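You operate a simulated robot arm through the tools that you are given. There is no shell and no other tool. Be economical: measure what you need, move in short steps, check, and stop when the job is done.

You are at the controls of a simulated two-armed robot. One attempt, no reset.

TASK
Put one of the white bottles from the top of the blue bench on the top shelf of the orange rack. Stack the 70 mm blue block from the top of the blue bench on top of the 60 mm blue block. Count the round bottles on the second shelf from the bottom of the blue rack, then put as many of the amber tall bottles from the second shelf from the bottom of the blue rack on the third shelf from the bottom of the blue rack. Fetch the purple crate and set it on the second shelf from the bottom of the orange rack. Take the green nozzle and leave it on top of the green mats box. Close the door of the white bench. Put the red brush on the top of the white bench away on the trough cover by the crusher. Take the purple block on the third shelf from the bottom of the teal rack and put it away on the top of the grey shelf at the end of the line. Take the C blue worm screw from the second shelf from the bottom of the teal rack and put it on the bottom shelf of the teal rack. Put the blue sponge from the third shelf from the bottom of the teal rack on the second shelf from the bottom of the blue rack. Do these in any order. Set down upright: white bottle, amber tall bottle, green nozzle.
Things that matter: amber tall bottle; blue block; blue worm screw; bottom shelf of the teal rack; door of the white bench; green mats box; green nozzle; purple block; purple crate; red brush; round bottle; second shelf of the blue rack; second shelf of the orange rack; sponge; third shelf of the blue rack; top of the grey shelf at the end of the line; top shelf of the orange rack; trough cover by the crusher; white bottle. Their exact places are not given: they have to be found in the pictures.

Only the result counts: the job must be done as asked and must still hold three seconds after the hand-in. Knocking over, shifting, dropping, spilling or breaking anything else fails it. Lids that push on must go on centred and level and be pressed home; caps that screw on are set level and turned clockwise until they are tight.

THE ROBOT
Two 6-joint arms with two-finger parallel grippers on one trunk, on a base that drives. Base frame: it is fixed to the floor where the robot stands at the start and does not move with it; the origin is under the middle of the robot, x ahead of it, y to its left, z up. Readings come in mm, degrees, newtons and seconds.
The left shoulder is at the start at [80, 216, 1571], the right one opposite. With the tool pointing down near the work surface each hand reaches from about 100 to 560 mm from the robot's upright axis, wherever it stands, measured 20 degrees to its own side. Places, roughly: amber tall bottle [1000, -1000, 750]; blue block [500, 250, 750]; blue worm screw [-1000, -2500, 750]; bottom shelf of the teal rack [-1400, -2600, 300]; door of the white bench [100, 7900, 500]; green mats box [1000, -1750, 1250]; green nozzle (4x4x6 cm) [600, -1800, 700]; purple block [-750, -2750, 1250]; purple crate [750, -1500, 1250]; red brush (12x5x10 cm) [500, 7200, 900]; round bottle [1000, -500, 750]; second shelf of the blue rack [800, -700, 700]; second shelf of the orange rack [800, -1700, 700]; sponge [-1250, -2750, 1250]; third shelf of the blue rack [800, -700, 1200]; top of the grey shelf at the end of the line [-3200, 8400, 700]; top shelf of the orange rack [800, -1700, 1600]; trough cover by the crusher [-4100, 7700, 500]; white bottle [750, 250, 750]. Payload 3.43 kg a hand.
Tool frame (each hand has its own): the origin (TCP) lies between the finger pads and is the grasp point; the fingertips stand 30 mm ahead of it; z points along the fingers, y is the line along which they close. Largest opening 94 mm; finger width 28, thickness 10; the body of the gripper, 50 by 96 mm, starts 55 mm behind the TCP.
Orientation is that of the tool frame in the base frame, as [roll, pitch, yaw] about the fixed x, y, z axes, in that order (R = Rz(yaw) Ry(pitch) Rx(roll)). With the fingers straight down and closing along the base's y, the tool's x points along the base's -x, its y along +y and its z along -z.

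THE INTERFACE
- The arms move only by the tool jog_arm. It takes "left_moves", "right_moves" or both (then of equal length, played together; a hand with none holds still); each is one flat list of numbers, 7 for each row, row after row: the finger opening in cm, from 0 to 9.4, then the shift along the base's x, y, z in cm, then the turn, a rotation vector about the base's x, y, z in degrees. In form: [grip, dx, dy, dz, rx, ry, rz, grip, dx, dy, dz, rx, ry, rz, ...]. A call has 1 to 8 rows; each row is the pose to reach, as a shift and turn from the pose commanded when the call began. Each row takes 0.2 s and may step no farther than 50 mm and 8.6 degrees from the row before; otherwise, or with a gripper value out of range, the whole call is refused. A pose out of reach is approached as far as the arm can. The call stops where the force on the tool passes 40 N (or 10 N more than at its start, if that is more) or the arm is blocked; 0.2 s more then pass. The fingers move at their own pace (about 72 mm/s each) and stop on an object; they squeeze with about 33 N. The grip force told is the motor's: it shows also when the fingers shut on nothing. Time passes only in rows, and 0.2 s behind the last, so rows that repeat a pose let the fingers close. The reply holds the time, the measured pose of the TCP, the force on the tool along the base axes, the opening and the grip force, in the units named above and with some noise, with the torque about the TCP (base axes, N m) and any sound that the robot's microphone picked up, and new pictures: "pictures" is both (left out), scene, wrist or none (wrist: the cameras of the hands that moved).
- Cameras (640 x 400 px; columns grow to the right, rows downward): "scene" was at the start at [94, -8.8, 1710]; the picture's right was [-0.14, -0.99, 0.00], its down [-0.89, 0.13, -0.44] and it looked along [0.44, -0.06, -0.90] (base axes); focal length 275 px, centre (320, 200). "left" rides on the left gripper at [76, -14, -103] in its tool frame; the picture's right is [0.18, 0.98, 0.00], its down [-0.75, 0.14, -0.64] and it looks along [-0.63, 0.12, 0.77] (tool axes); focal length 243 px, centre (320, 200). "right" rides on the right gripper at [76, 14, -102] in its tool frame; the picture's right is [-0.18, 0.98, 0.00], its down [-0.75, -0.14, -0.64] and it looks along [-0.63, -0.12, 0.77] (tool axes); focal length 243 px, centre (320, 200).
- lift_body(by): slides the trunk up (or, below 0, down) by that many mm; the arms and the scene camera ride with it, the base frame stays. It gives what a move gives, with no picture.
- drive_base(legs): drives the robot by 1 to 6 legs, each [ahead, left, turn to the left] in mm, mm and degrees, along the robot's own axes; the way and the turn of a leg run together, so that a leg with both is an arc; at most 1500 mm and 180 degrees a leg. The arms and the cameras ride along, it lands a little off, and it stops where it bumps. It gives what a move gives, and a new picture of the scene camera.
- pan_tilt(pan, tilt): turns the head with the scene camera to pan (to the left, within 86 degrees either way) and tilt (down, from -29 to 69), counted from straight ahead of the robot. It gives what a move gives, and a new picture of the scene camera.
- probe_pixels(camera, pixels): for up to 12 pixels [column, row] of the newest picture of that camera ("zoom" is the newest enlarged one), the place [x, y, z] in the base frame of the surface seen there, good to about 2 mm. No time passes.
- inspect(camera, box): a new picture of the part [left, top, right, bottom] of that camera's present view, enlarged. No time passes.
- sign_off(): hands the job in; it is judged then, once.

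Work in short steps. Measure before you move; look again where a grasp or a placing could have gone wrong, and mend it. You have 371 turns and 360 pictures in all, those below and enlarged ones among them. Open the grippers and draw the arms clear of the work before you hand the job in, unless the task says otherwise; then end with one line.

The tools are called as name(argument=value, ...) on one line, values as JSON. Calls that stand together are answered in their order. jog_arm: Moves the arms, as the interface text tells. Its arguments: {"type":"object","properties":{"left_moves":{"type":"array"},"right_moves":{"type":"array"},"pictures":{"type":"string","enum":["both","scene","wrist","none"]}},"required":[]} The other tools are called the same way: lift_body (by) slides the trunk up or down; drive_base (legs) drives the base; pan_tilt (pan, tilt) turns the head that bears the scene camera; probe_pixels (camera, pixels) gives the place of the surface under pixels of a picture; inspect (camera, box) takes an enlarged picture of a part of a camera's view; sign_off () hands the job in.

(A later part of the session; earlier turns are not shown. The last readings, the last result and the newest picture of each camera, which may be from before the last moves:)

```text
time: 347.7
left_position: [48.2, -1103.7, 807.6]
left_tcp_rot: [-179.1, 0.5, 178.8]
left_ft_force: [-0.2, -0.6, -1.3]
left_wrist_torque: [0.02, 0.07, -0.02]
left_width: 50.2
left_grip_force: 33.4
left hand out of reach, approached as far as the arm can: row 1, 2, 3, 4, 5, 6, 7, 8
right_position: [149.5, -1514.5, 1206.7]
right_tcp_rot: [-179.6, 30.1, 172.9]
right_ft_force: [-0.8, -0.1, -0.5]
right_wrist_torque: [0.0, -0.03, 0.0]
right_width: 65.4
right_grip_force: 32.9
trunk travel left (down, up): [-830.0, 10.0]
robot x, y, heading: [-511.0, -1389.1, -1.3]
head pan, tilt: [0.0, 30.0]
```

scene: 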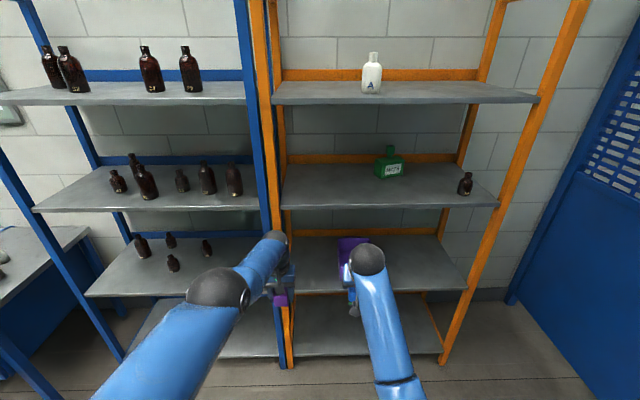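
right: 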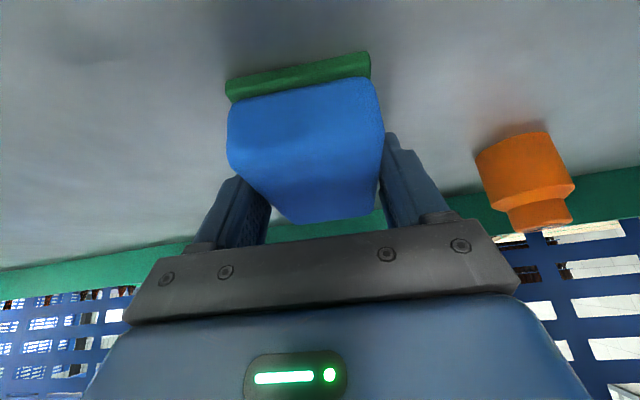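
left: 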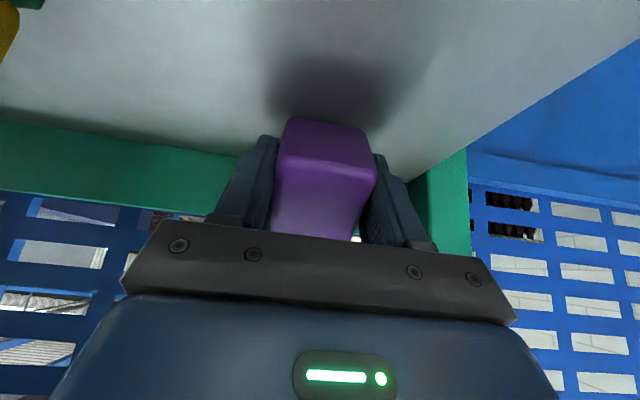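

jog_arm(left_moves=[3, -4, 0.5, -2.5, 0, 0, 0, 3, -8, 1, -5, 0, 0, 0, 3, -12, 1.5, -7.5, 0, 0, 0, 3, -15, 2, -9.5, 0, 0, 0], pictures="none")

drive_base(legs=[[0, 570, 1.4]])

lift_body(by=-400)

```text
time: 348.7
left_position: [-98.4, -1079.9, 703.0]
left_tcp_rot: [-179.2, 0.6, 178.7]
left_ft_force: [-0.7, 0.5, -1.8]
left_wrist_torque: [0.01, 0.08, 0.01]
left_width: 49.9
left_grip_force: 33.1
left hand out of reach, approached as far as the arm can: row 1, 2, 3, 4
right_position: [149.8, -1515.8, 1205.4]
right_tcp_rot: [-179.7, 30.1, 173.0]
right_ft_force: [0.5, -0.4, -1.0]
right_wrist_torque: [-0.01, -0.04, -0.03]
right_width: 65.4
right_grip_force: 33.1
trunk travel left (down, up): [-830.0, 10.0]
robot x, y, heading: [-511.6, -1390.8, -1.6]
head pan, tilt: [0.0, 30.0]
```

```text
time: 351.9
left_position: [-95.3, -512.0, 703.1]
left_tcp_rot: [-179.2, 0.4, 179.7]
left_ft_force: [0.0, -0.9, -1.5]
left_wrist_torque: [-0.01, 0.06, -0.02]
left_width: 49.9
left_grip_force: 33.2
right_position: [162.2, -944.7, 1204.6]
right_tcp_rot: [-179.8, 30.1, 173.8]
right_ft_force: [0.0, -0.1, 0.1]
right_wrist_torque: [0.05, 0.02, -0.01]
right_width: 65.4
right_grip_force: 32.8
trunk travel left (down, up): [-830.0, 10.0]
robot x, y, heading: [-502.0, -826.2, -0.9]
head pan, tilt: [0.0, 30.0]
```

scene: 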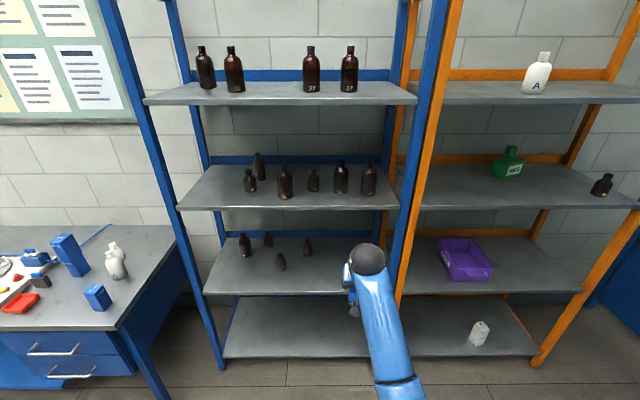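

```text
time: 355.7
left_position: [-95.1, -510.1, 303.0]
left_tcp_rot: [-179.0, 0.3, 179.8]
left_ft_force: [0.4, -0.6, -0.7]
left_wrist_torque: [-0.01, 0.07, 0.0]
left_width: 49.9
left_grip_force: 33.2
right_position: [160.9, -941.1, 805.2]
right_tcp_rot: [-179.6, 30.2, 173.9]
right_ft_force: [0.2, 1.0, -0.6]
right_wrist_torque: [0.0, -0.01, -0.02]
right_width: 65.5
right_grip_force: 32.7
trunk travel left (down, up): [-430.0, 410.0]
robot x, y, heading: [-502.5, -826.9, -0.5]
head pan, tilt: [0.0, 30.0]
```

Left hand rides low with the block lying level. I drive 525 mm ahead so the sponge comes over the second shelf's free right side.

drive_base(legs=[[525, 0, 0.5]])

lift_body(by=-60)

inspect(camera="right", box=[0, 0, 640, 400])

```text
time: 358.8
left_position: [438.7, -515.1, 302.7]
left_tcp_rot: [-179.1, 0.3, 179.7]
left_ft_force: [0.5, 1.0, -1.2]
left_wrist_torque: [0.01, 0.1, -0.03]
left_width: 49.9
left_grip_force: 32.9
right_position: [694.5, -946.8, 804.8]
right_tcp_rot: [-179.7, 30.1, 173.8]
right_ft_force: [1.0, 0.3, 0.4]
right_wrist_torque: [-0.01, -0.01, -0.01]
right_width: 65.4
right_grip_force: 33.0
trunk travel left (down, up): [-430.0, 410.0]
robot x, y, heading: [30.2, -826.0, -0.7]
head pan, tilt: [0.0, 30.0]
```

scene: 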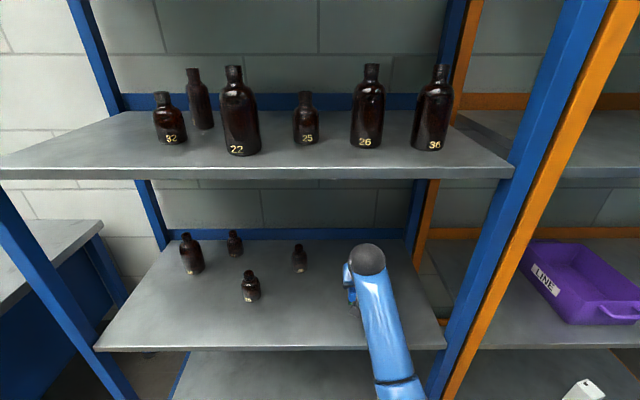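

```text
time: 359.8
left_position: [438.6, -514.6, 242.9]
left_tcp_rot: [-179.1, 0.4, 179.7]
left_ft_force: [0.1, -0.7, -1.1]
left_wrist_torque: [0.0, 0.05, 0.01]
left_width: 50.1
left_grip_force: 33.1
right_position: [694.8, -946.7, 745.5]
right_tcp_rot: [-179.7, 30.1, 173.9]
right_ft_force: [-0.1, -0.1, -0.3]
right_wrist_torque: [-0.03, -0.03, 0.01]
right_width: 65.3
right_grip_force: 33.2
trunk travel left (down, up): [-370.0, 470.0]
robot x, y, heading: [28.7, -829.5, -0.4]
head pan, tilt: [0.0, 30.0]
```

```text
1.00 times, centred on (320, 200) of right (not enlarged: the box is as wide or as high as the picture)
```

zoom: 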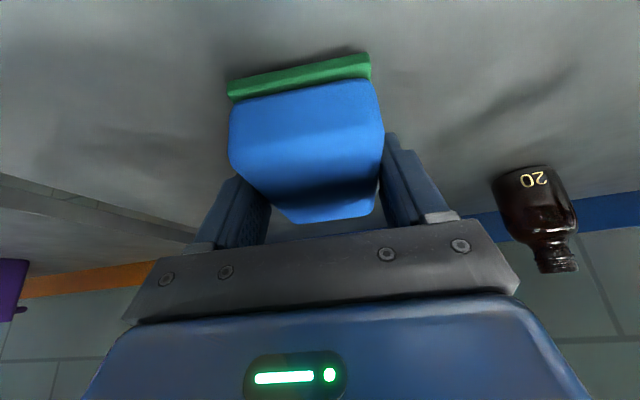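

Sponge is ~8 mm over the shelf. I lower to contact and release.

lift_body(by=-9)

jog_arm(right_moves=[8, 0, 0, 0, 0, 0, 0, 9, 0, 0, 0, 0, 0, 0, 9, 0, 0, 0, 0, 0, 0], pictures="none")

lift_body(by=70)

drive_base(legs=[[-500, 0, 0]])

```text
time: 360.4
left_position: [438.9, -515.1, 233.8]
left_tcp_rot: [-179.1, 0.5, 179.7]
left_ft_force: [0.0, -0.1, -1.3]
left_wrist_torque: [0.0, 0.04, 0.01]
left_width: 49.5
left_grip_force: 33.1
right_position: [694.4, -946.1, 736.6]
right_tcp_rot: [-179.8, 30.2, 173.8]
right_ft_force: [0.9, 0.1, 4.5]
right_wrist_torque: [0.15, -0.03, 0.01]
right_width: 65.1
right_grip_force: 33.5
trunk travel left (down, up): [-361.0, 479.0]
robot x, y, heading: [32.6, -829.7, -0.5]
head pan, tilt: [0.0, 30.0]
```

```text
time: 361.2
left_position: [438.8, -515.4, 233.6]
left_tcp_rot: [-179.1, 0.4, 179.7]
left_ft_force: [0.3, -0.4, -0.5]
left_wrist_torque: [-0.03, 0.07, 0.01]
left_width: 49.9
left_grip_force: 33.4
right_position: [695.0, -945.9, 736.9]
right_tcp_rot: [-179.7, 30.1, 173.8]
right_ft_force: [-0.9, 0.4, -1.3]
right_wrist_torque: [0.0, 0.03, -0.01]
right_width: 90.1
right_grip_force: 0.0
trunk travel left (down, up): [-361.0, 479.0]
robot x, y, heading: [30.7, -829.5, -0.5]
head pan, tilt: [0.0, 30.0]
```

```text
time: 362.3
left_position: [438.4, -514.9, 304.2]
left_tcp_rot: [-179.2, 0.4, 179.7]
left_ft_force: [0.8, 0.5, -1.3]
left_wrist_torque: [-0.01, 0.04, -0.02]
left_width: 49.6
left_grip_force: 33.1
right_position: [696.0, -946.8, 806.8]
right_tcp_rot: [-179.6, 30.1, 173.9]
right_ft_force: [0.4, -0.5, 0.1]
right_wrist_torque: [-0.01, -0.02, 0.03]
right_width: 89.9
right_grip_force: 0.1
trunk travel left (down, up): [-431.0, 409.0]
robot x, y, heading: [32.5, -827.8, -0.4]
head pan, tilt: [0.0, 30.0]
```

```text
time: 365.2
left_position: [-66.0, -510.4, 303.5]
left_tcp_rot: [-179.1, 0.4, 179.7]
left_ft_force: [-0.7, 0.0, -1.5]
left_wrist_torque: [0.0, 0.05, 0.03]
left_width: 49.9
left_grip_force: 32.8
right_position: [190.4, -942.0, 805.8]
right_tcp_rot: [-179.7, 30.1, 173.9]
right_ft_force: [-0.9, -0.2, -0.3]
right_wrist_torque: [-0.03, 0.02, -0.01]
right_width: 90.1
right_grip_force: 0.0
trunk travel left (down, up): [-431.0, 409.0]
robot x, y, heading: [-472.6, -827.6, -0.4]
head pan, tilt: [0.0, 30.0]
```

scene: 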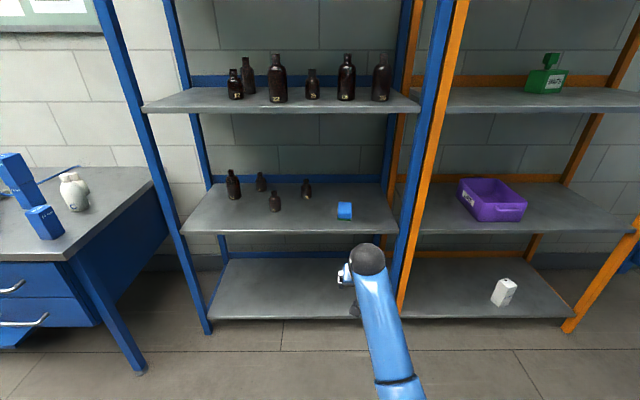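

The sponge lies on the second shelf. Now the far end: I raise the trunk, retract the right hand a bit, turn left 90° and look down the hall.

lift_body(by=300)

drive_base(legs=[[0, 0, 90]])

pan_tilt(pan=0, tilt=12)

```text
time: 368.2
left_position: [-66.4, -511.9, 602.5]
left_tcp_rot: [-179.2, 0.5, 179.8]
left_ft_force: [0.1, -0.5, -0.9]
left_wrist_torque: [0.0, 0.09, 0.01]
left_width: 49.8
left_grip_force: 33.5
right_position: [189.7, -941.1, 1106.1]
right_tcp_rot: [-179.6, 30.0, 174.0]
right_ft_force: [0.3, 0.0, 0.2]
right_wrist_torque: [0.04, 0.0, 0.02]
right_width: 89.8
right_grip_force: 0.0
trunk travel left (down, up): [-731.0, 109.0]
robot x, y, heading: [-474.3, -825.1, -0.5]
head pan, tilt: [0.0, 30.0]
```

```text
time: 372.5
left_position: [-801.1, -429.2, 602.3]
left_tcp_rot: [-179.1, 0.5, -88.6]
left_ft_force: [0.0, -0.1, -1.6]
left_wrist_torque: [-0.08, -0.03, -0.02]
left_width: 50.1
left_grip_force: 32.8
right_position: [-376.7, -159.2, 1105.6]
right_tcp_rot: [-179.7, 30.1, -94.4]
right_ft_force: [-0.7, -0.6, -0.2]
right_wrist_torque: [0.01, 0.0, 0.0]
right_width: 89.8
right_grip_force: 0.0
trunk travel left (down, up): [-731.0, 109.0]
robot x, y, heading: [-473.2, -824.5, 91.3]
head pan, tilt: [0.0, 30.0]
```

scene: 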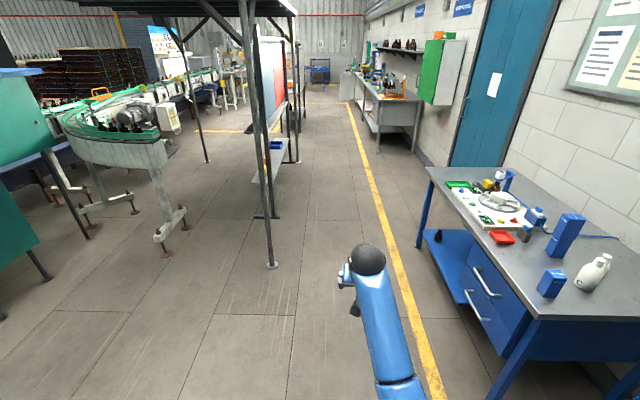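

```text
time: 373.4
left_position: [-800.5, -429.9, 603.5]
left_tcp_rot: [-179.1, 0.4, -88.6]
left_ft_force: [0.2, 0.1, -1.5]
left_wrist_torque: [-0.07, -0.01, -0.01]
left_width: 49.9
left_grip_force: 32.8
right_position: [-378.0, -159.6, 1106.1]
right_tcp_rot: [-179.7, 30.1, -94.3]
right_ft_force: [-0.1, 0.8, 0.7]
right_wrist_torque: [0.01, 0.03, 0.0]
right_width: 89.9
right_grip_force: 0.1
trunk travel left (down, up): [-731.0, 109.0]
robot x, y, heading: [-472.1, -824.9, 91.1]
head pan, tilt: [0.0, 12.0]
```

scene: 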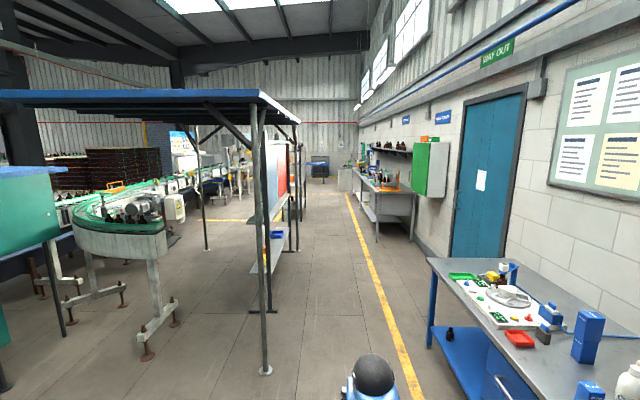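

probe_pixels(camera="scene", pixels=[[265, 365], [375, 240], [385, 195], [345, 190], [410, 240], [320, 172], [268, 310], [225, 225], [270, 262], [345, 180], [430, 165], [300, 195]])

inspect(camera="scene", box=[240, 120, 460, 260])

```text
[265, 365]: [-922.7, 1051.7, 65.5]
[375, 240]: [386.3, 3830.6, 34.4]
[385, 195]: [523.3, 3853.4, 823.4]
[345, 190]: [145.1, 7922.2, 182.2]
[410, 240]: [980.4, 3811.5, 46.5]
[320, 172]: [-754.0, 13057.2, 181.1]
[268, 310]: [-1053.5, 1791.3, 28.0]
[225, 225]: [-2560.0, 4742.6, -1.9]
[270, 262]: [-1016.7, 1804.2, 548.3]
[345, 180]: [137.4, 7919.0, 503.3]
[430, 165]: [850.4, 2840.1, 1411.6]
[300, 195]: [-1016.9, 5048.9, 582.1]
```

```text
2.86 times, centred on (350, 190) of scene
```

zoom: 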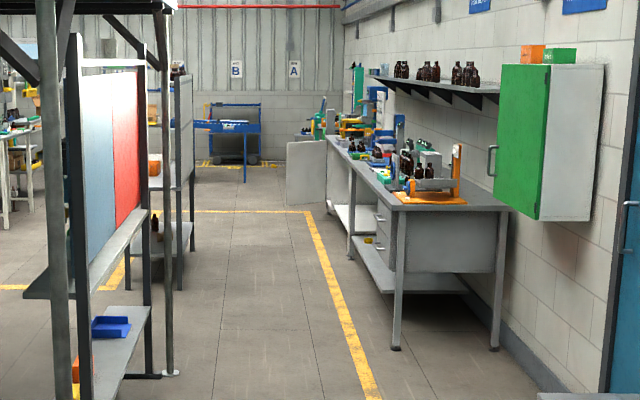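

The white bench runs along the right wall (x≥386, y 3800–7900) with its open door panel at about (140,7920). I drive along the corridor at x≈-260.

drive_base(legs=[[0, -215, -1.1], [1500, 0, 0], [1500, 0, 0], [1500, 0, 0], [1300, 0, 0]])

pan_tilt(pan=-20, tilt=30)

```text
time: 402.0
left_position: [-633.2, 5331.4, 602.6]
left_tcp_rot: [-179.1, 0.4, -89.7]
left_ft_force: [0.6, 0.2, -2.7]
left_wrist_torque: [-0.05, -0.02, 0.04]
left_width: 50.1
left_grip_force: 33.3
right_position: [-203.5, 5592.5, 1106.9]
right_tcp_rot: [-179.7, 30.1, -95.6]
right_ft_force: [0.8, -0.1, -0.3]
right_wrist_torque: [0.0, 0.04, -0.02]
right_width: 89.9
right_grip_force: 0.0
trunk travel left (down, up): [-731.0, 109.0]
robot x, y, heading: [-311.7, 4926.1, 90.2]
head pan, tilt: [0.0, 12.0]
```

scene: 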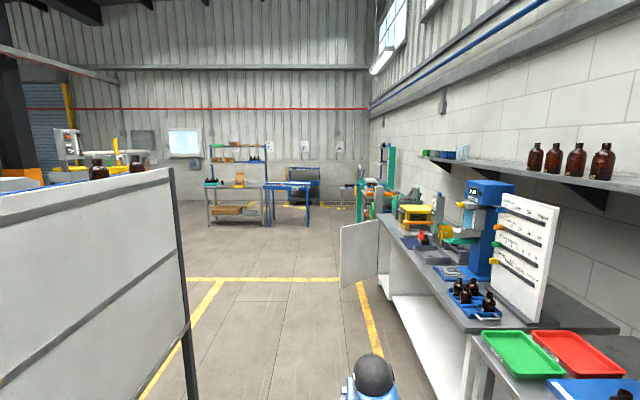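

```text
time: 402.8
left_position: [-633.1, 5332.1, 603.5]
left_tcp_rot: [-179.0, 0.5, -89.8]
left_ft_force: [-0.9, 0.4, -1.1]
left_wrist_torque: [-0.06, -0.02, 0.05]
left_width: 50.1
left_grip_force: 33.0
right_position: [-203.5, 5592.5, 1105.7]
right_tcp_rot: [-179.7, 30.1, -95.6]
right_ft_force: [-0.4, 0.4, -0.2]
right_wrist_torque: [0.03, -0.02, -0.03]
right_width: 90.0
right_grip_force: 0.0
trunk travel left (down, up): [-731.0, 109.0]
robot x, y, heading: [-313.5, 4926.3, 90.4]
head pan, tilt: [-20.0, 30.0]
```

scene: 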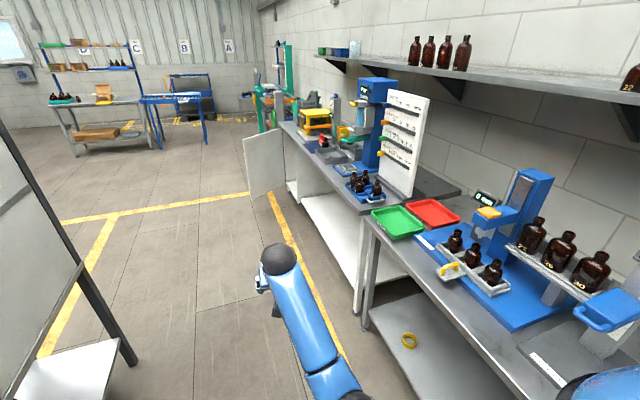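

drive_base(legs=[[1250, 0, 0]])

inspect(camera="scene", box=[220, 80, 480, 240])

probe_pixels(camera="scene", pixels=[[200, 150], [150, 200]])

```text
time: 409.1
left_position: [-645.5, 6558.1, 603.1]
left_tcp_rot: [-179.1, 0.4, -89.1]
left_ft_force: [0.2, -0.7, -1.6]
left_wrist_torque: [-0.04, 0.01, 0.04]
left_width: 49.8
left_grip_force: 32.9
right_position: [-219.6, 6822.8, 1107.0]
right_tcp_rot: [-179.7, 30.2, -95.0]
right_ft_force: [0.1, -0.4, 0.2]
right_wrist_torque: [-0.02, 0.01, 0.03]
right_width: 90.0
right_grip_force: 0.2
trunk travel left (down, up): [-731.0, 109.0]
robot x, y, heading: [-323.7, 6158.7, 90.7]
head pan, tilt: [-20.0, 30.0]
```

scene: 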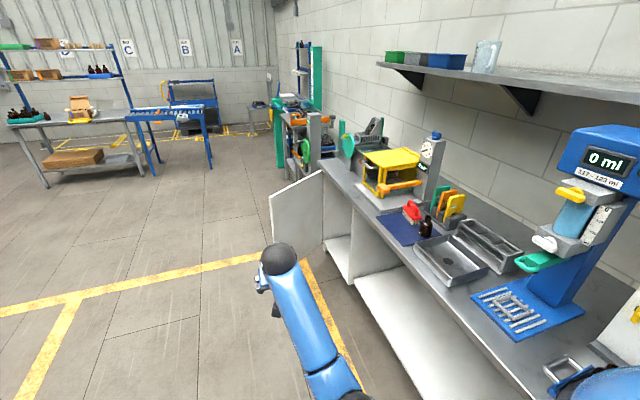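

```text
2.46 times, centred on (350, 160) of scene
```

zoom: 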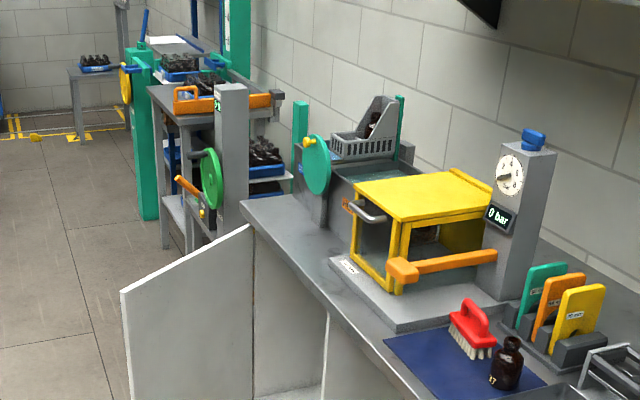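

```text
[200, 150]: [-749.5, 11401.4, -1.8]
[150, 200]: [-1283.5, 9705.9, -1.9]
```

The open door is hinged at the far end of the bench; the red brush lies at zoom (475,328). I probe both.

probe_pixels(camera="zoom", pixels=[[124, 293], [250, 229], [190, 262], [190, 330], [257, 240], [325, 320], [300, 350], [440, 380], [470, 315], [482, 345], [260, 215], [330, 310]])

inspect(camera="scene", box=[385, 185, 455, 245])

probe_pixels(camera="zoom", pixels=[[215, 150], [250, 135], [280, 190], [240, 200], [200, 215], [260, 225], [300, 210], [340, 200], [365, 250], [290, 150], [200, 170]])

```text
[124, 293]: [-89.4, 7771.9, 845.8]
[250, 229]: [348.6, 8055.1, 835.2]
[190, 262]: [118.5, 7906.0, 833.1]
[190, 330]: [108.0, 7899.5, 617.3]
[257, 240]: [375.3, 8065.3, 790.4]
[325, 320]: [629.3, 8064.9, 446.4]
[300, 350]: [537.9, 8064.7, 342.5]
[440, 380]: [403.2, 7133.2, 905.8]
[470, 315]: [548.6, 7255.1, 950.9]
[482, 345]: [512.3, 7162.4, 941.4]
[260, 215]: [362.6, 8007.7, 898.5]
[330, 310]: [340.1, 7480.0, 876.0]
```

```text
6.67 times, centred on (420, 215) of scene
```

zoom: 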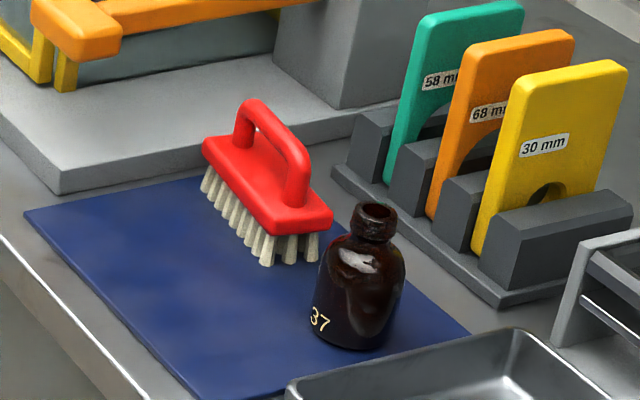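

```text
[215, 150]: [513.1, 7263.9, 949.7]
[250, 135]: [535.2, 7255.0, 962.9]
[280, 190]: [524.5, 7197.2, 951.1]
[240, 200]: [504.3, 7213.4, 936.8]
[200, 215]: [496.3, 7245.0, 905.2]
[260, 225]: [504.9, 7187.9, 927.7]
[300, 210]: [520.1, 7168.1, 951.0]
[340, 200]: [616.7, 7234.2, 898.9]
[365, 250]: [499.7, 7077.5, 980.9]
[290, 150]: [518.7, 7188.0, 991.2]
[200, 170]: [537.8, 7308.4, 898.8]
```

The door is hinged at (375,8065), 58° open, free edge at (-89,7772), its outer face away from me: I must push it from beyond toward +x at y≈7800. I look to the left first for driving room.

pan_tilt(pan=50, tilt=30)

pan_tilt(pan=0, tilt=25)

probe_pixels(camera="scene", pixels=[[440, 200], [400, 160], [410, 120], [380, 140], [330, 160], [300, 150], [200, 180], [460, 190], [370, 160], [420, 230]])

```text
time: 410.5
left_position: [-645.9, 6558.7, 602.9]
left_tcp_rot: [-179.1, 0.3, -89.1]
left_ft_force: [0.2, -0.2, -1.2]
left_wrist_torque: [-0.09, 0.0, 0.02]
left_width: 50.1
left_grip_force: 33.2
right_position: [-219.2, 6823.4, 1105.4]
right_tcp_rot: [-179.7, 30.1, -94.8]
right_ft_force: [-1.3, 0.2, 0.9]
right_wrist_torque: [0.02, 0.0, 0.03]
right_width: 89.9
right_grip_force: 0.1
trunk travel left (down, up): [-731.0, 109.0]
robot x, y, heading: [-320.2, 6158.4, 90.6]
head pan, tilt: [50.0, 30.0]
```

scene: 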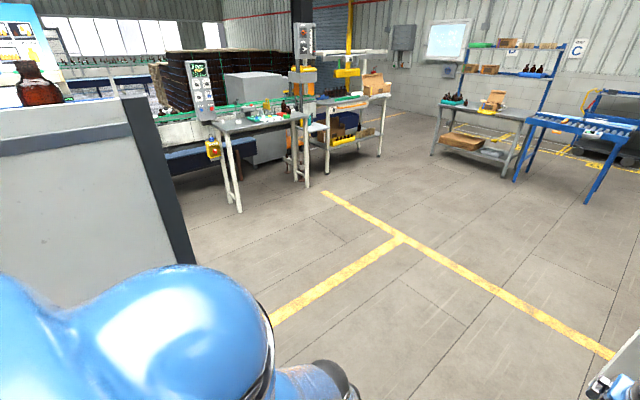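

```text
time: 411.6
left_position: [-644.0, 6558.1, 603.3]
left_tcp_rot: [-179.1, 0.4, -89.0]
left_ft_force: [-0.5, -0.1, -1.4]
left_wrist_torque: [-0.11, 0.0, 0.0]
left_width: 50.0
left_grip_force: 32.9
right_position: [-219.5, 6824.3, 1106.2]
right_tcp_rot: [-179.8, 30.1, -94.9]
right_ft_force: [-0.2, 0.2, -0.2]
right_wrist_torque: [0.0, 0.0, 0.02]
right_width: 89.8
right_grip_force: 0.0
trunk travel left (down, up): [-731.0, 109.0]
robot x, y, heading: [-322.6, 6158.9, 90.8]
head pan, tilt: [0.0, 25.0]
```

scene: 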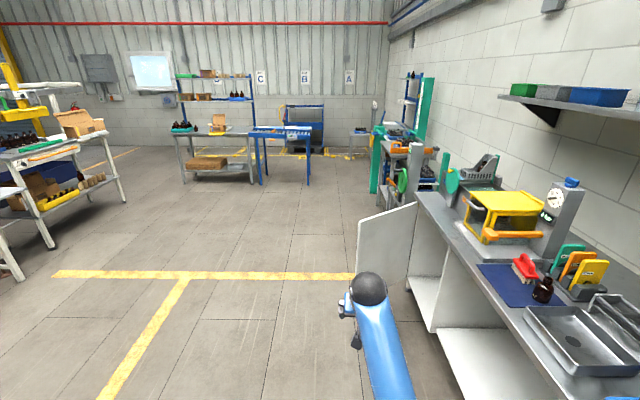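

```text
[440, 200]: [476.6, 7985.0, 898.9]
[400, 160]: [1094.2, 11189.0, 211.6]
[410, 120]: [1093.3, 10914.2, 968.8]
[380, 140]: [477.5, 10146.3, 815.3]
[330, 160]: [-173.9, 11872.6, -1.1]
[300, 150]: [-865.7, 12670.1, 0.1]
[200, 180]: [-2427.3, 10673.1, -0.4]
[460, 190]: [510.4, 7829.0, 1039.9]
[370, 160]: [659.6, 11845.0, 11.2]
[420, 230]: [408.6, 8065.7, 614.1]
```

Open floor ahead. I drive past, shift left, and turn to face +x at y≈7900.

drive_base(legs=[[900, 0, -0.7], [850, 470, 0], [0, 0, -90]])

pan_tilt(pan=0, tilt=35)

```text
time: 424.8
left_position: [-415.4, 8203.8, 602.8]
left_tcp_rot: [-179.1, 0.4, -179.2]
left_ft_force: [0.2, 0.3, -1.8]
left_wrist_torque: [-0.02, 0.06, -0.01]
left_width: 50.0
left_grip_force: 33.0
right_position: [-151.5, 7776.9, 1105.3]
right_tcp_rot: [-179.7, 30.1, 175.0]
right_ft_force: [-0.3, -1.3, 0.3]
right_wrist_torque: [0.01, 0.02, 0.01]
right_width: 90.0
right_grip_force: 0.1
trunk travel left (down, up): [-731.0, 109.0]
robot x, y, heading: [-813.9, 7883.3, 0.5]
head pan, tilt: [0.0, 25.0]
```

scene: 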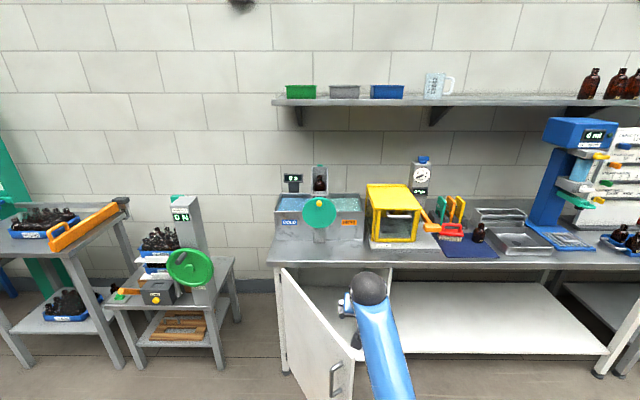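

```text
time: 425.5
left_position: [-416.6, 8203.0, 602.9]
left_tcp_rot: [-179.1, 0.4, -179.4]
left_ft_force: [0.3, -1.2, -2.7]
left_wrist_torque: [-0.01, 0.07, -0.01]
left_width: 50.2
left_grip_force: 32.9
right_position: [-151.5, 7776.2, 1106.6]
right_tcp_rot: [-179.7, 30.2, 174.8]
right_ft_force: [-0.2, -1.0, -0.2]
right_wrist_torque: [-0.03, -0.01, -0.01]
right_width: 90.3
right_grip_force: 0.1
trunk travel left (down, up): [-731.0, 109.0]
robot x, y, heading: [-818.3, 7879.1, 0.6]
head pan, tilt: [0.0, 35.0]
```

scene: 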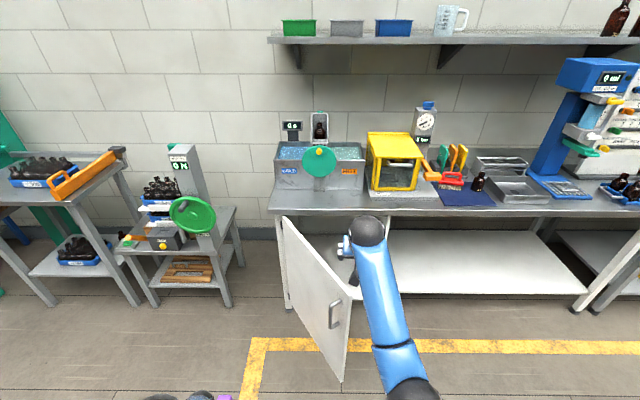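

probe_pixels(camera="scene", pixels=[[150, 295], [225, 285], [130, 245], [195, 215], [345, 285], [343, 360], [335, 315], [290, 230], [310, 260], [325, 300]])

```text
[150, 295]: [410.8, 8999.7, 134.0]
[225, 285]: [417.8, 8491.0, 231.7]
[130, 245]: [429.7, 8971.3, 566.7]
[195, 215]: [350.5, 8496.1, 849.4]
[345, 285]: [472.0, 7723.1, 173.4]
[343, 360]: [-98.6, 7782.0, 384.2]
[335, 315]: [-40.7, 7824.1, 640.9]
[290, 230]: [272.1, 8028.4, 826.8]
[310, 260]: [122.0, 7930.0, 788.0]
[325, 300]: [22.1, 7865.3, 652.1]
```

I close the right hand, back off 120 mm, lower the trunk 375 mm and line up at y≈7842 for pushing.

drive_base(legs=[[-120, 0, -0.5]])

jog_arm(right_moves=[4, 0, 0, 0, 0, 0, 0, 0, 0, 0, 0, 0, 0, 0, 0, 0, 0, 0, 0, 0, 0, 0, 0, 0, 0, 0, 0, 0], pictures="none")

lift_body(by=-375)

drive_base(legs=[[0, 70, 0], [300, 0, 0]])

```text
time: 426.8
left_position: [-530.2, 8198.2, 601.8]
left_tcp_rot: [-179.1, 0.2, -179.8]
left_ft_force: [0.4, 1.4, -2.0]
left_wrist_torque: [-0.01, 0.06, -0.01]
left_width: 50.3
left_grip_force: 33.4
right_position: [-268.8, 7770.8, 1104.5]
right_tcp_rot: [-179.6, 29.9, 174.5]
right_ft_force: [-0.1, 0.0, -0.3]
right_wrist_torque: [-0.03, 0.06, 0.01]
right_width: 89.9
right_grip_force: 0.1
trunk travel left (down, up): [-731.0, 109.0]
robot x, y, heading: [-934.6, 7880.5, 0.3]
head pan, tilt: [0.0, 35.0]
```

scene: 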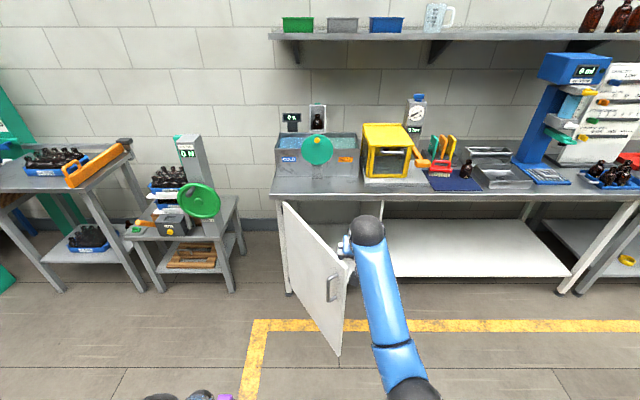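

```text
time: 427.8
left_position: [-532.4, 8199.5, 603.9]
left_tcp_rot: [-179.1, 0.3, -179.8]
left_ft_force: [0.4, 0.3, -0.5]
left_wrist_torque: [0.0, 0.02, 0.02]
left_width: 49.9
left_grip_force: 32.9
right_position: [-271.8, 7769.6, 1106.4]
right_tcp_rot: [-179.7, 30.1, 174.4]
right_ft_force: [-0.4, -0.3, 0.8]
right_wrist_torque: [0.03, -0.01, -0.03]
right_width: 0.1
right_grip_force: 33.1
trunk travel left (down, up): [-731.0, 109.0]
robot x, y, heading: [-937.2, 7881.4, 0.2]
head pan, tilt: [0.0, 35.0]
```

```text
time: 431.4
left_position: [-532.3, 8199.5, 229.2]
left_tcp_rot: [-179.1, 0.4, -179.8]
left_ft_force: [0.1, 0.5, -1.1]
left_wrist_torque: [-0.02, 0.08, 0.02]
left_width: 49.9
left_grip_force: 33.0
right_position: [-271.7, 7770.0, 732.2]
right_tcp_rot: [-179.7, 30.0, 174.4]
right_ft_force: [0.2, 1.0, 0.8]
right_wrist_torque: [-0.05, 0.0, 0.01]
right_width: 0.0
right_grip_force: 32.7
trunk travel left (down, up): [-356.0, 484.0]
robot x, y, heading: [-937.4, 7880.7, 0.3]
head pan, tilt: [0.0, 35.0]
```

```text
time: 433.4
left_position: [-377.7, 8268.2, 227.2]
left_tcp_rot: [-179.2, 0.2, -179.7]
left_ft_force: [0.5, 0.2, -1.4]
left_wrist_torque: [-0.03, 0.04, 0.0]
left_width: 50.1
left_grip_force: 33.3
right_position: [-118.6, 7836.7, 729.2]
right_tcp_rot: [-179.1, 28.9, 174.2]
right_ft_force: [0.1, 0.7, -0.2]
right_wrist_torque: [0.02, 0.0, 0.0]
right_width: 0.0
right_grip_force: 32.3
trunk travel left (down, up): [-356.0, 484.0]
robot x, y, heading: [-778.3, 7951.0, 0.0]
head pan, tilt: [0.0, 35.0]
stopped in leg 2: the force on the tool passed its limit at 127 N (the readings are from after the stop); the commanded pose is now the measured one
```

scene: 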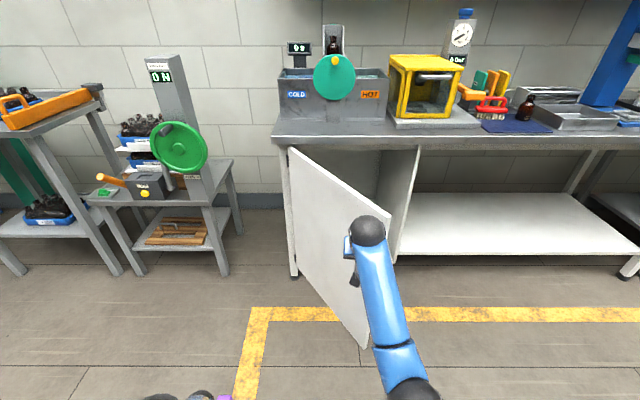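

The push stopped at 127 N with the hand at x=-118. I check where the door is now.

probe_pixels(camera="scene", pixels=[[300, 180], [330, 220], [345, 290], [385, 220], [350, 330], [340, 250], [296, 150], [388, 212], [365, 345]])

inspect(camera="scene", box=[270, 130, 430, 360])

inspect(camera="right", box=[0, 0, 640, 400])

```text
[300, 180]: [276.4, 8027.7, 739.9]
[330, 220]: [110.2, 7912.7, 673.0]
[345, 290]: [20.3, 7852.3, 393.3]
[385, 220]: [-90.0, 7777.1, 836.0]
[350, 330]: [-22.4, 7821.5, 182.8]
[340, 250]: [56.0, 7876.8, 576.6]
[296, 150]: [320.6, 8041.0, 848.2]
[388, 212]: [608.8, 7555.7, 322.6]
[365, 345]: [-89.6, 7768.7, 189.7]
```

```text
1.74 times, centred on (350, 245) of scene
```

zoom: 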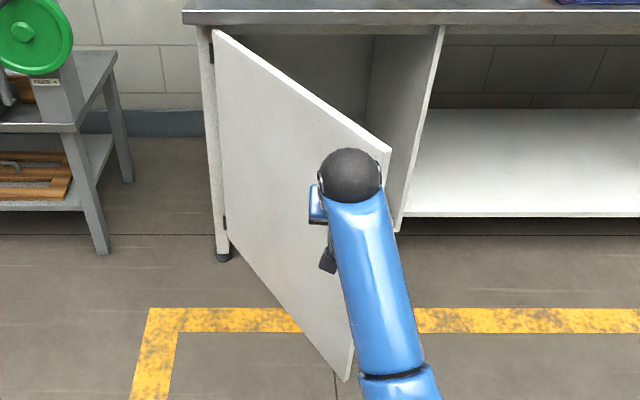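

```text
1.00 times, centred on (320, 200) of right (not enlarged: the box is as wide or as high as the picture)
```

zoom: 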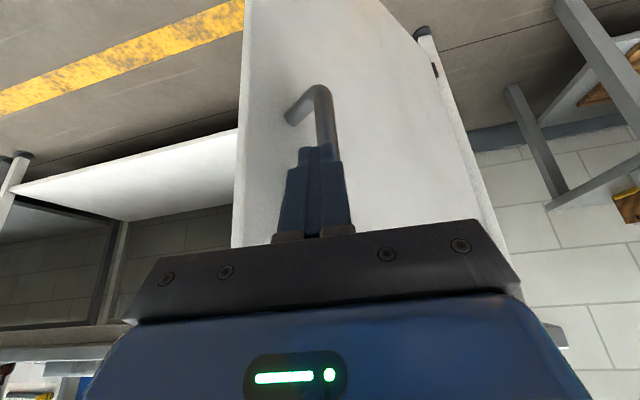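

The fingers ran into the door handle and the impact tripped the limit. I back off, raise 65 mm above the handle, and push gently in short legs.

drive_base(legs=[[-40, 0, 0]])

lift_body(by=65)

drive_base(legs=[[60, 0, 0], [25, 0, 0], [20, 0, 0], [20, 0, 0], [20, 0, 0], [20, 0, 0]])

```text
time: 434.3
left_position: [-417.6, 8270.5, 228.2]
left_tcp_rot: [-179.1, 0.5, -179.6]
left_ft_force: [-0.6, 0.4, -1.6]
left_wrist_torque: [-0.02, 0.04, 0.01]
left_width: 49.8
left_grip_force: 32.8
right_position: [-160.0, 7838.3, 731.5]
right_tcp_rot: [-179.1, 29.1, 174.2]
right_ft_force: [-0.1, -0.4, 0.7]
right_wrist_torque: [0.01, 0.01, 0.0]
right_width: 0.0
right_grip_force: 32.4
trunk travel left (down, up): [-356.0, 484.0]
robot x, y, heading: [-820.9, 7948.6, 0.4]
head pan, tilt: [0.0, 35.0]
```

scene: 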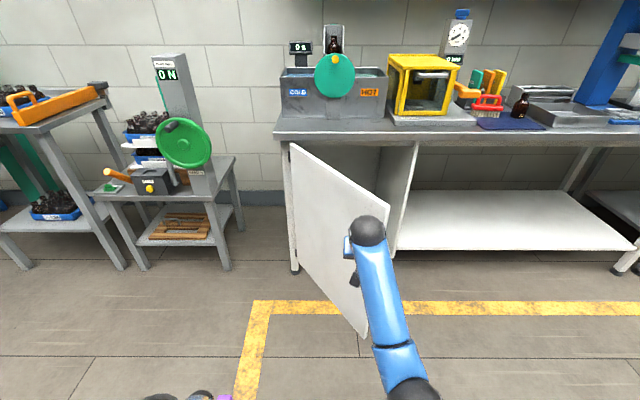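

```text
time: 435.4
left_position: [-416.2, 8269.5, 292.9]
left_tcp_rot: [-179.2, 0.3, -179.6]
left_ft_force: [0.3, -0.9, -1.7]
left_wrist_torque: [0.04, 0.02, 0.0]
left_width: 49.7
left_grip_force: 33.1
right_position: [-159.3, 7838.4, 795.0]
right_tcp_rot: [-179.0, 28.9, 174.3]
right_ft_force: [-0.6, -0.3, 0.2]
right_wrist_torque: [0.01, -0.02, 0.0]
right_width: 0.0
right_grip_force: 32.6
trunk travel left (down, up): [-421.0, 419.0]
robot x, y, heading: [-821.3, 7952.1, 0.2]
head pan, tilt: [0.0, 35.0]
```

```text
time: 436.4
left_position: [-365.7, 8269.6, 291.4]
left_tcp_rot: [-179.1, 0.1, -179.6]
left_ft_force: [0.0, -0.4, -2.3]
left_wrist_torque: [-0.02, 0.09, 0.01]
left_width: 50.1
left_grip_force: 33.1
right_position: [-109.7, 7834.9, 793.2]
right_tcp_rot: [-178.5, 28.5, 174.0]
right_ft_force: [0.2, 0.0, -0.3]
right_wrist_torque: [-0.02, 0.01, 0.01]
right_width: 0.0
right_grip_force: 33.3
trunk travel left (down, up): [-421.0, 419.0]
robot x, y, heading: [-766.3, 7949.6, 0.3]
head pan, tilt: [0.0, 35.0]
stopped in leg 1: the force on the tool passed its limit at 138 N (the readings are from after the stop); the commanded pose is now the measured one
```

scene: 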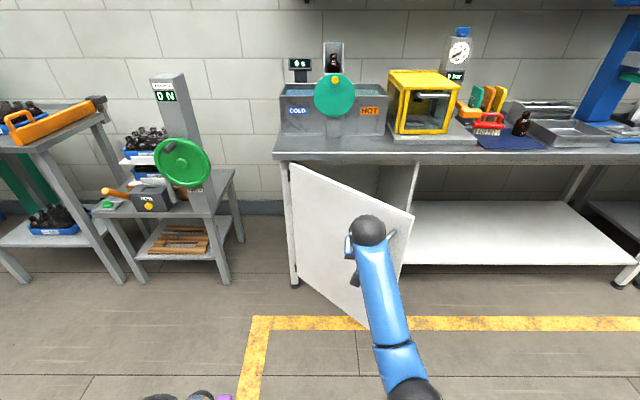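

The door did swing a little. I now push slowly with the arm, 1 cm per row.

jog_arm(right_moves=[0, 1, 0, 0, 0, 0, 0, 0, 2, 0, 0, 0, 0, 0, 0, 3, 0, 0, 0, 0, 0, 0, 4, 0, 0, 0, 0, 0, 0, 5, 0, 0, 0, 0, 0, 0, 6, 0, 0, 0, 0, 0, 0, 7, 0, 0, 0, 0, 0, 0, 8, 0, 0, 0, 0, 0], pictures="scene")

probe_pixels(camera="scene", pixels=[[410, 220], [300, 180], [340, 220], [380, 205], [330, 270]])

```text
time: 438.2
left_position: [-365.9, 8269.7, 292.5]
left_tcp_rot: [-179.2, 0.4, -179.5]
left_ft_force: [0.1, 0.9, -1.1]
left_wrist_torque: [0.02, 0.08, 0.0]
left_width: 49.9
left_grip_force: 33.0
right_position: [-32.1, 7833.9, 795.3]
right_tcp_rot: [-178.6, 28.6, 173.9]
right_ft_force: [0.2, 0.8, -0.4]
right_wrist_torque: [0.0, 0.0, 0.03]
right_width: 0.0
right_grip_force: 33.7
trunk travel left (down, up): [-421.0, 419.0]
robot x, y, heading: [-765.6, 7950.3, 0.1]
head pan, tilt: [0.0, 35.0]
```

scene: 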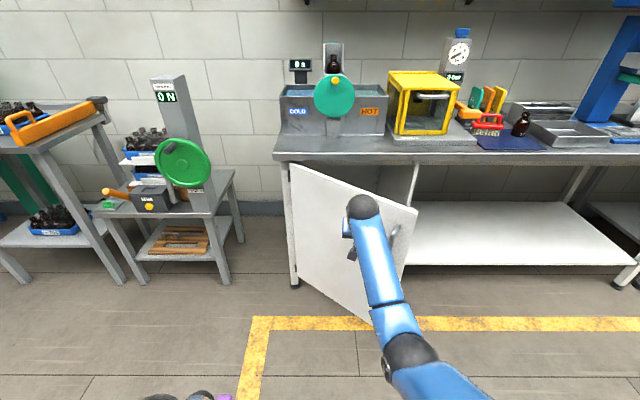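

```text
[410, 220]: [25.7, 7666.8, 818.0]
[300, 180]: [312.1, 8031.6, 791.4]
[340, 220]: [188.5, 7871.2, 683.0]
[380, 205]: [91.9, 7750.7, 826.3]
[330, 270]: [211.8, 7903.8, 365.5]
```

The door is at 42°. I drive 150 mm closer, then push on slowly.

drive_base(legs=[[140, 0, 0]])

jog_arm(right_moves=[0, 1.2, 0, 0, 0, 0, 0, 0, 2.4, 0, 0, 0, 0, 0, 0, 3.6, 0, 0, 0, 0, 0, 0, 4.8, 0, 0, 0, 0, 0, 0, 6, 0, 0, 0, 0, 0, 0, 7.2, 0, 0, 0, 0, 0, 0, 8.4, 0, 0, 0, 0, 0, 0, 9.6, 0, 0, 0, 0, 0], pictures="none")

drive_base(legs=[[12, 0, 0], [12, 0, 0], [12, 0, 0], [12, 0, 0], [12, 0, 0], [12, 0, 0]])

```text
time: 439.5
left_position: [-224.3, 8269.6, 293.5]
left_tcp_rot: [-179.1, 0.3, -179.7]
left_ft_force: [0.1, 1.5, -1.6]
left_wrist_torque: [0.02, 0.06, 0.0]
left_width: 50.2
left_grip_force: 32.7
right_position: [110.4, 7835.6, 795.3]
right_tcp_rot: [-178.5, 28.6, 173.9]
right_ft_force: [0.3, 0.2, 1.1]
right_wrist_torque: [0.02, 0.03, 0.03]
right_width: 0.2
right_grip_force: 32.8
trunk travel left (down, up): [-421.0, 419.0]
robot x, y, heading: [-626.2, 7948.9, 0.5]
head pan, tilt: [0.0, 35.0]
```

scene: 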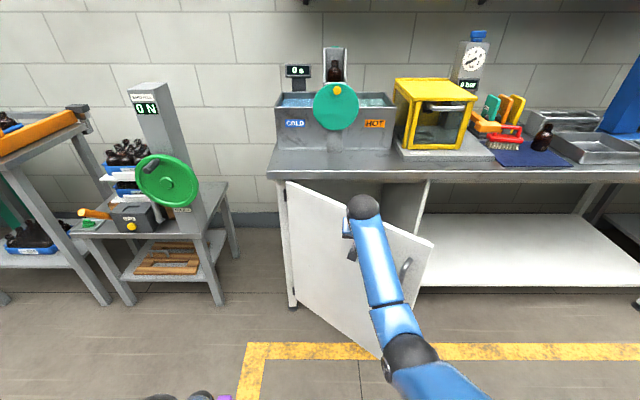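

```text
time: 441.3
left_position: [-224.7, 8269.9, 292.4]
left_tcp_rot: [-179.0, 0.2, -179.7]
left_ft_force: [0.4, -0.5, -1.4]
left_wrist_torque: [-0.01, 0.07, -0.03]
left_width: 50.1
left_grip_force: 33.2
right_position: [206.2, 7835.1, 796.5]
right_tcp_rot: [-178.5, 28.6, 174.1]
right_ft_force: [-0.2, 0.3, 0.0]
right_wrist_torque: [0.01, -0.04, 0.0]
right_width: 0.0
right_grip_force: 33.5
trunk travel left (down, up): [-421.0, 419.0]
robot x, y, heading: [-625.4, 7951.6, 0.4]
head pan, tilt: [0.0, 35.0]
```

```text
time: 443.8
left_position: [-152.2, 8270.6, 293.6]
left_tcp_rot: [-179.1, 0.3, -179.7]
left_ft_force: [0.8, 0.0, -1.4]
left_wrist_torque: [0.04, 0.05, 0.01]
left_width: 50.2
left_grip_force: 33.1
right_position: [276.6, 7835.2, 797.8]
right_tcp_rot: [-178.5, 28.7, 174.1]
right_ft_force: [0.1, 0.1, 0.5]
right_wrist_torque: [0.02, -0.05, 0.03]
right_width: 0.0
right_grip_force: 33.3
trunk travel left (down, up): [-421.0, 419.0]
robot x, y, heading: [-558.4, 7949.6, 0.2]
head pan, tilt: [0.0, 35.0]
```

scene: 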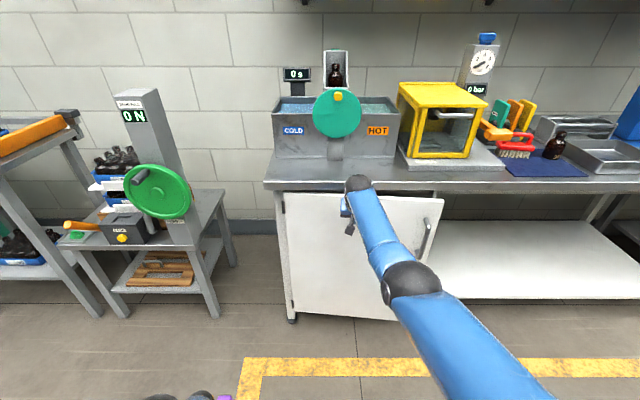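

The door swings nicely. I push on 55 mm more in short legs.

drive_base(legs=[[12, 0, 0], [12, 0, 0], [12, 0, 0], [12, 0, 0], [8, 0, 0]])

probe_pixels(camera="scene", pixels=[[300, 230], [350, 260], [436, 220], [436, 180], [275, 220], [440, 205], [284, 205], [433, 290]])

```text
time: 445.8
left_position: [-103.8, 8269.2, 293.2]
left_tcp_rot: [-179.1, 0.3, -179.8]
left_ft_force: [-0.7, -0.5, -1.9]
left_wrist_torque: [0.01, 0.05, 0.0]
left_width: 50.0
left_grip_force: 32.9
right_position: [321.9, 7835.0, 797.6]
right_tcp_rot: [-178.4, 28.1, 174.0]
right_ft_force: [-7.6, 0.2, 3.5]
right_wrist_torque: [-0.08, 0.1, 0.02]
right_width: 0.2
right_grip_force: 32.5
trunk travel left (down, up): [-421.0, 419.0]
robot x, y, heading: [-507.7, 7951.8, 0.2]
head pan, tilt: [0.0, 35.0]
stopped in leg 4: the force on the tool passed its limit at 43 N (the readings are from after the stop); the commanded pose is now the measured one
```

scene: 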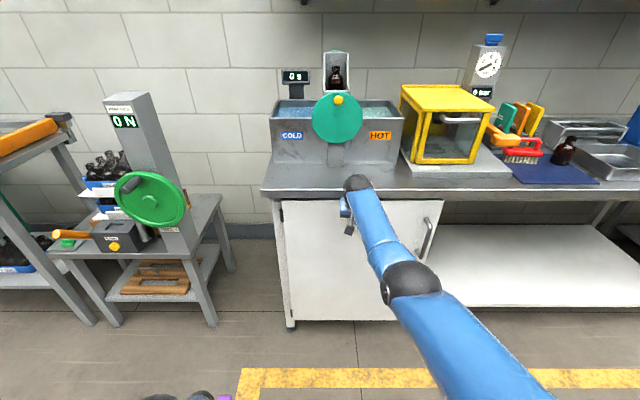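

```text
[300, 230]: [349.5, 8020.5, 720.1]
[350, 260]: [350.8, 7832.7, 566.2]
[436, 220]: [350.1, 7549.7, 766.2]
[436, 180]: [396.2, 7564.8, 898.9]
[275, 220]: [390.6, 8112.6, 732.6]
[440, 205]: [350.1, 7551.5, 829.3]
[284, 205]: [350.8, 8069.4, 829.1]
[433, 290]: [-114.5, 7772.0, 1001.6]
```

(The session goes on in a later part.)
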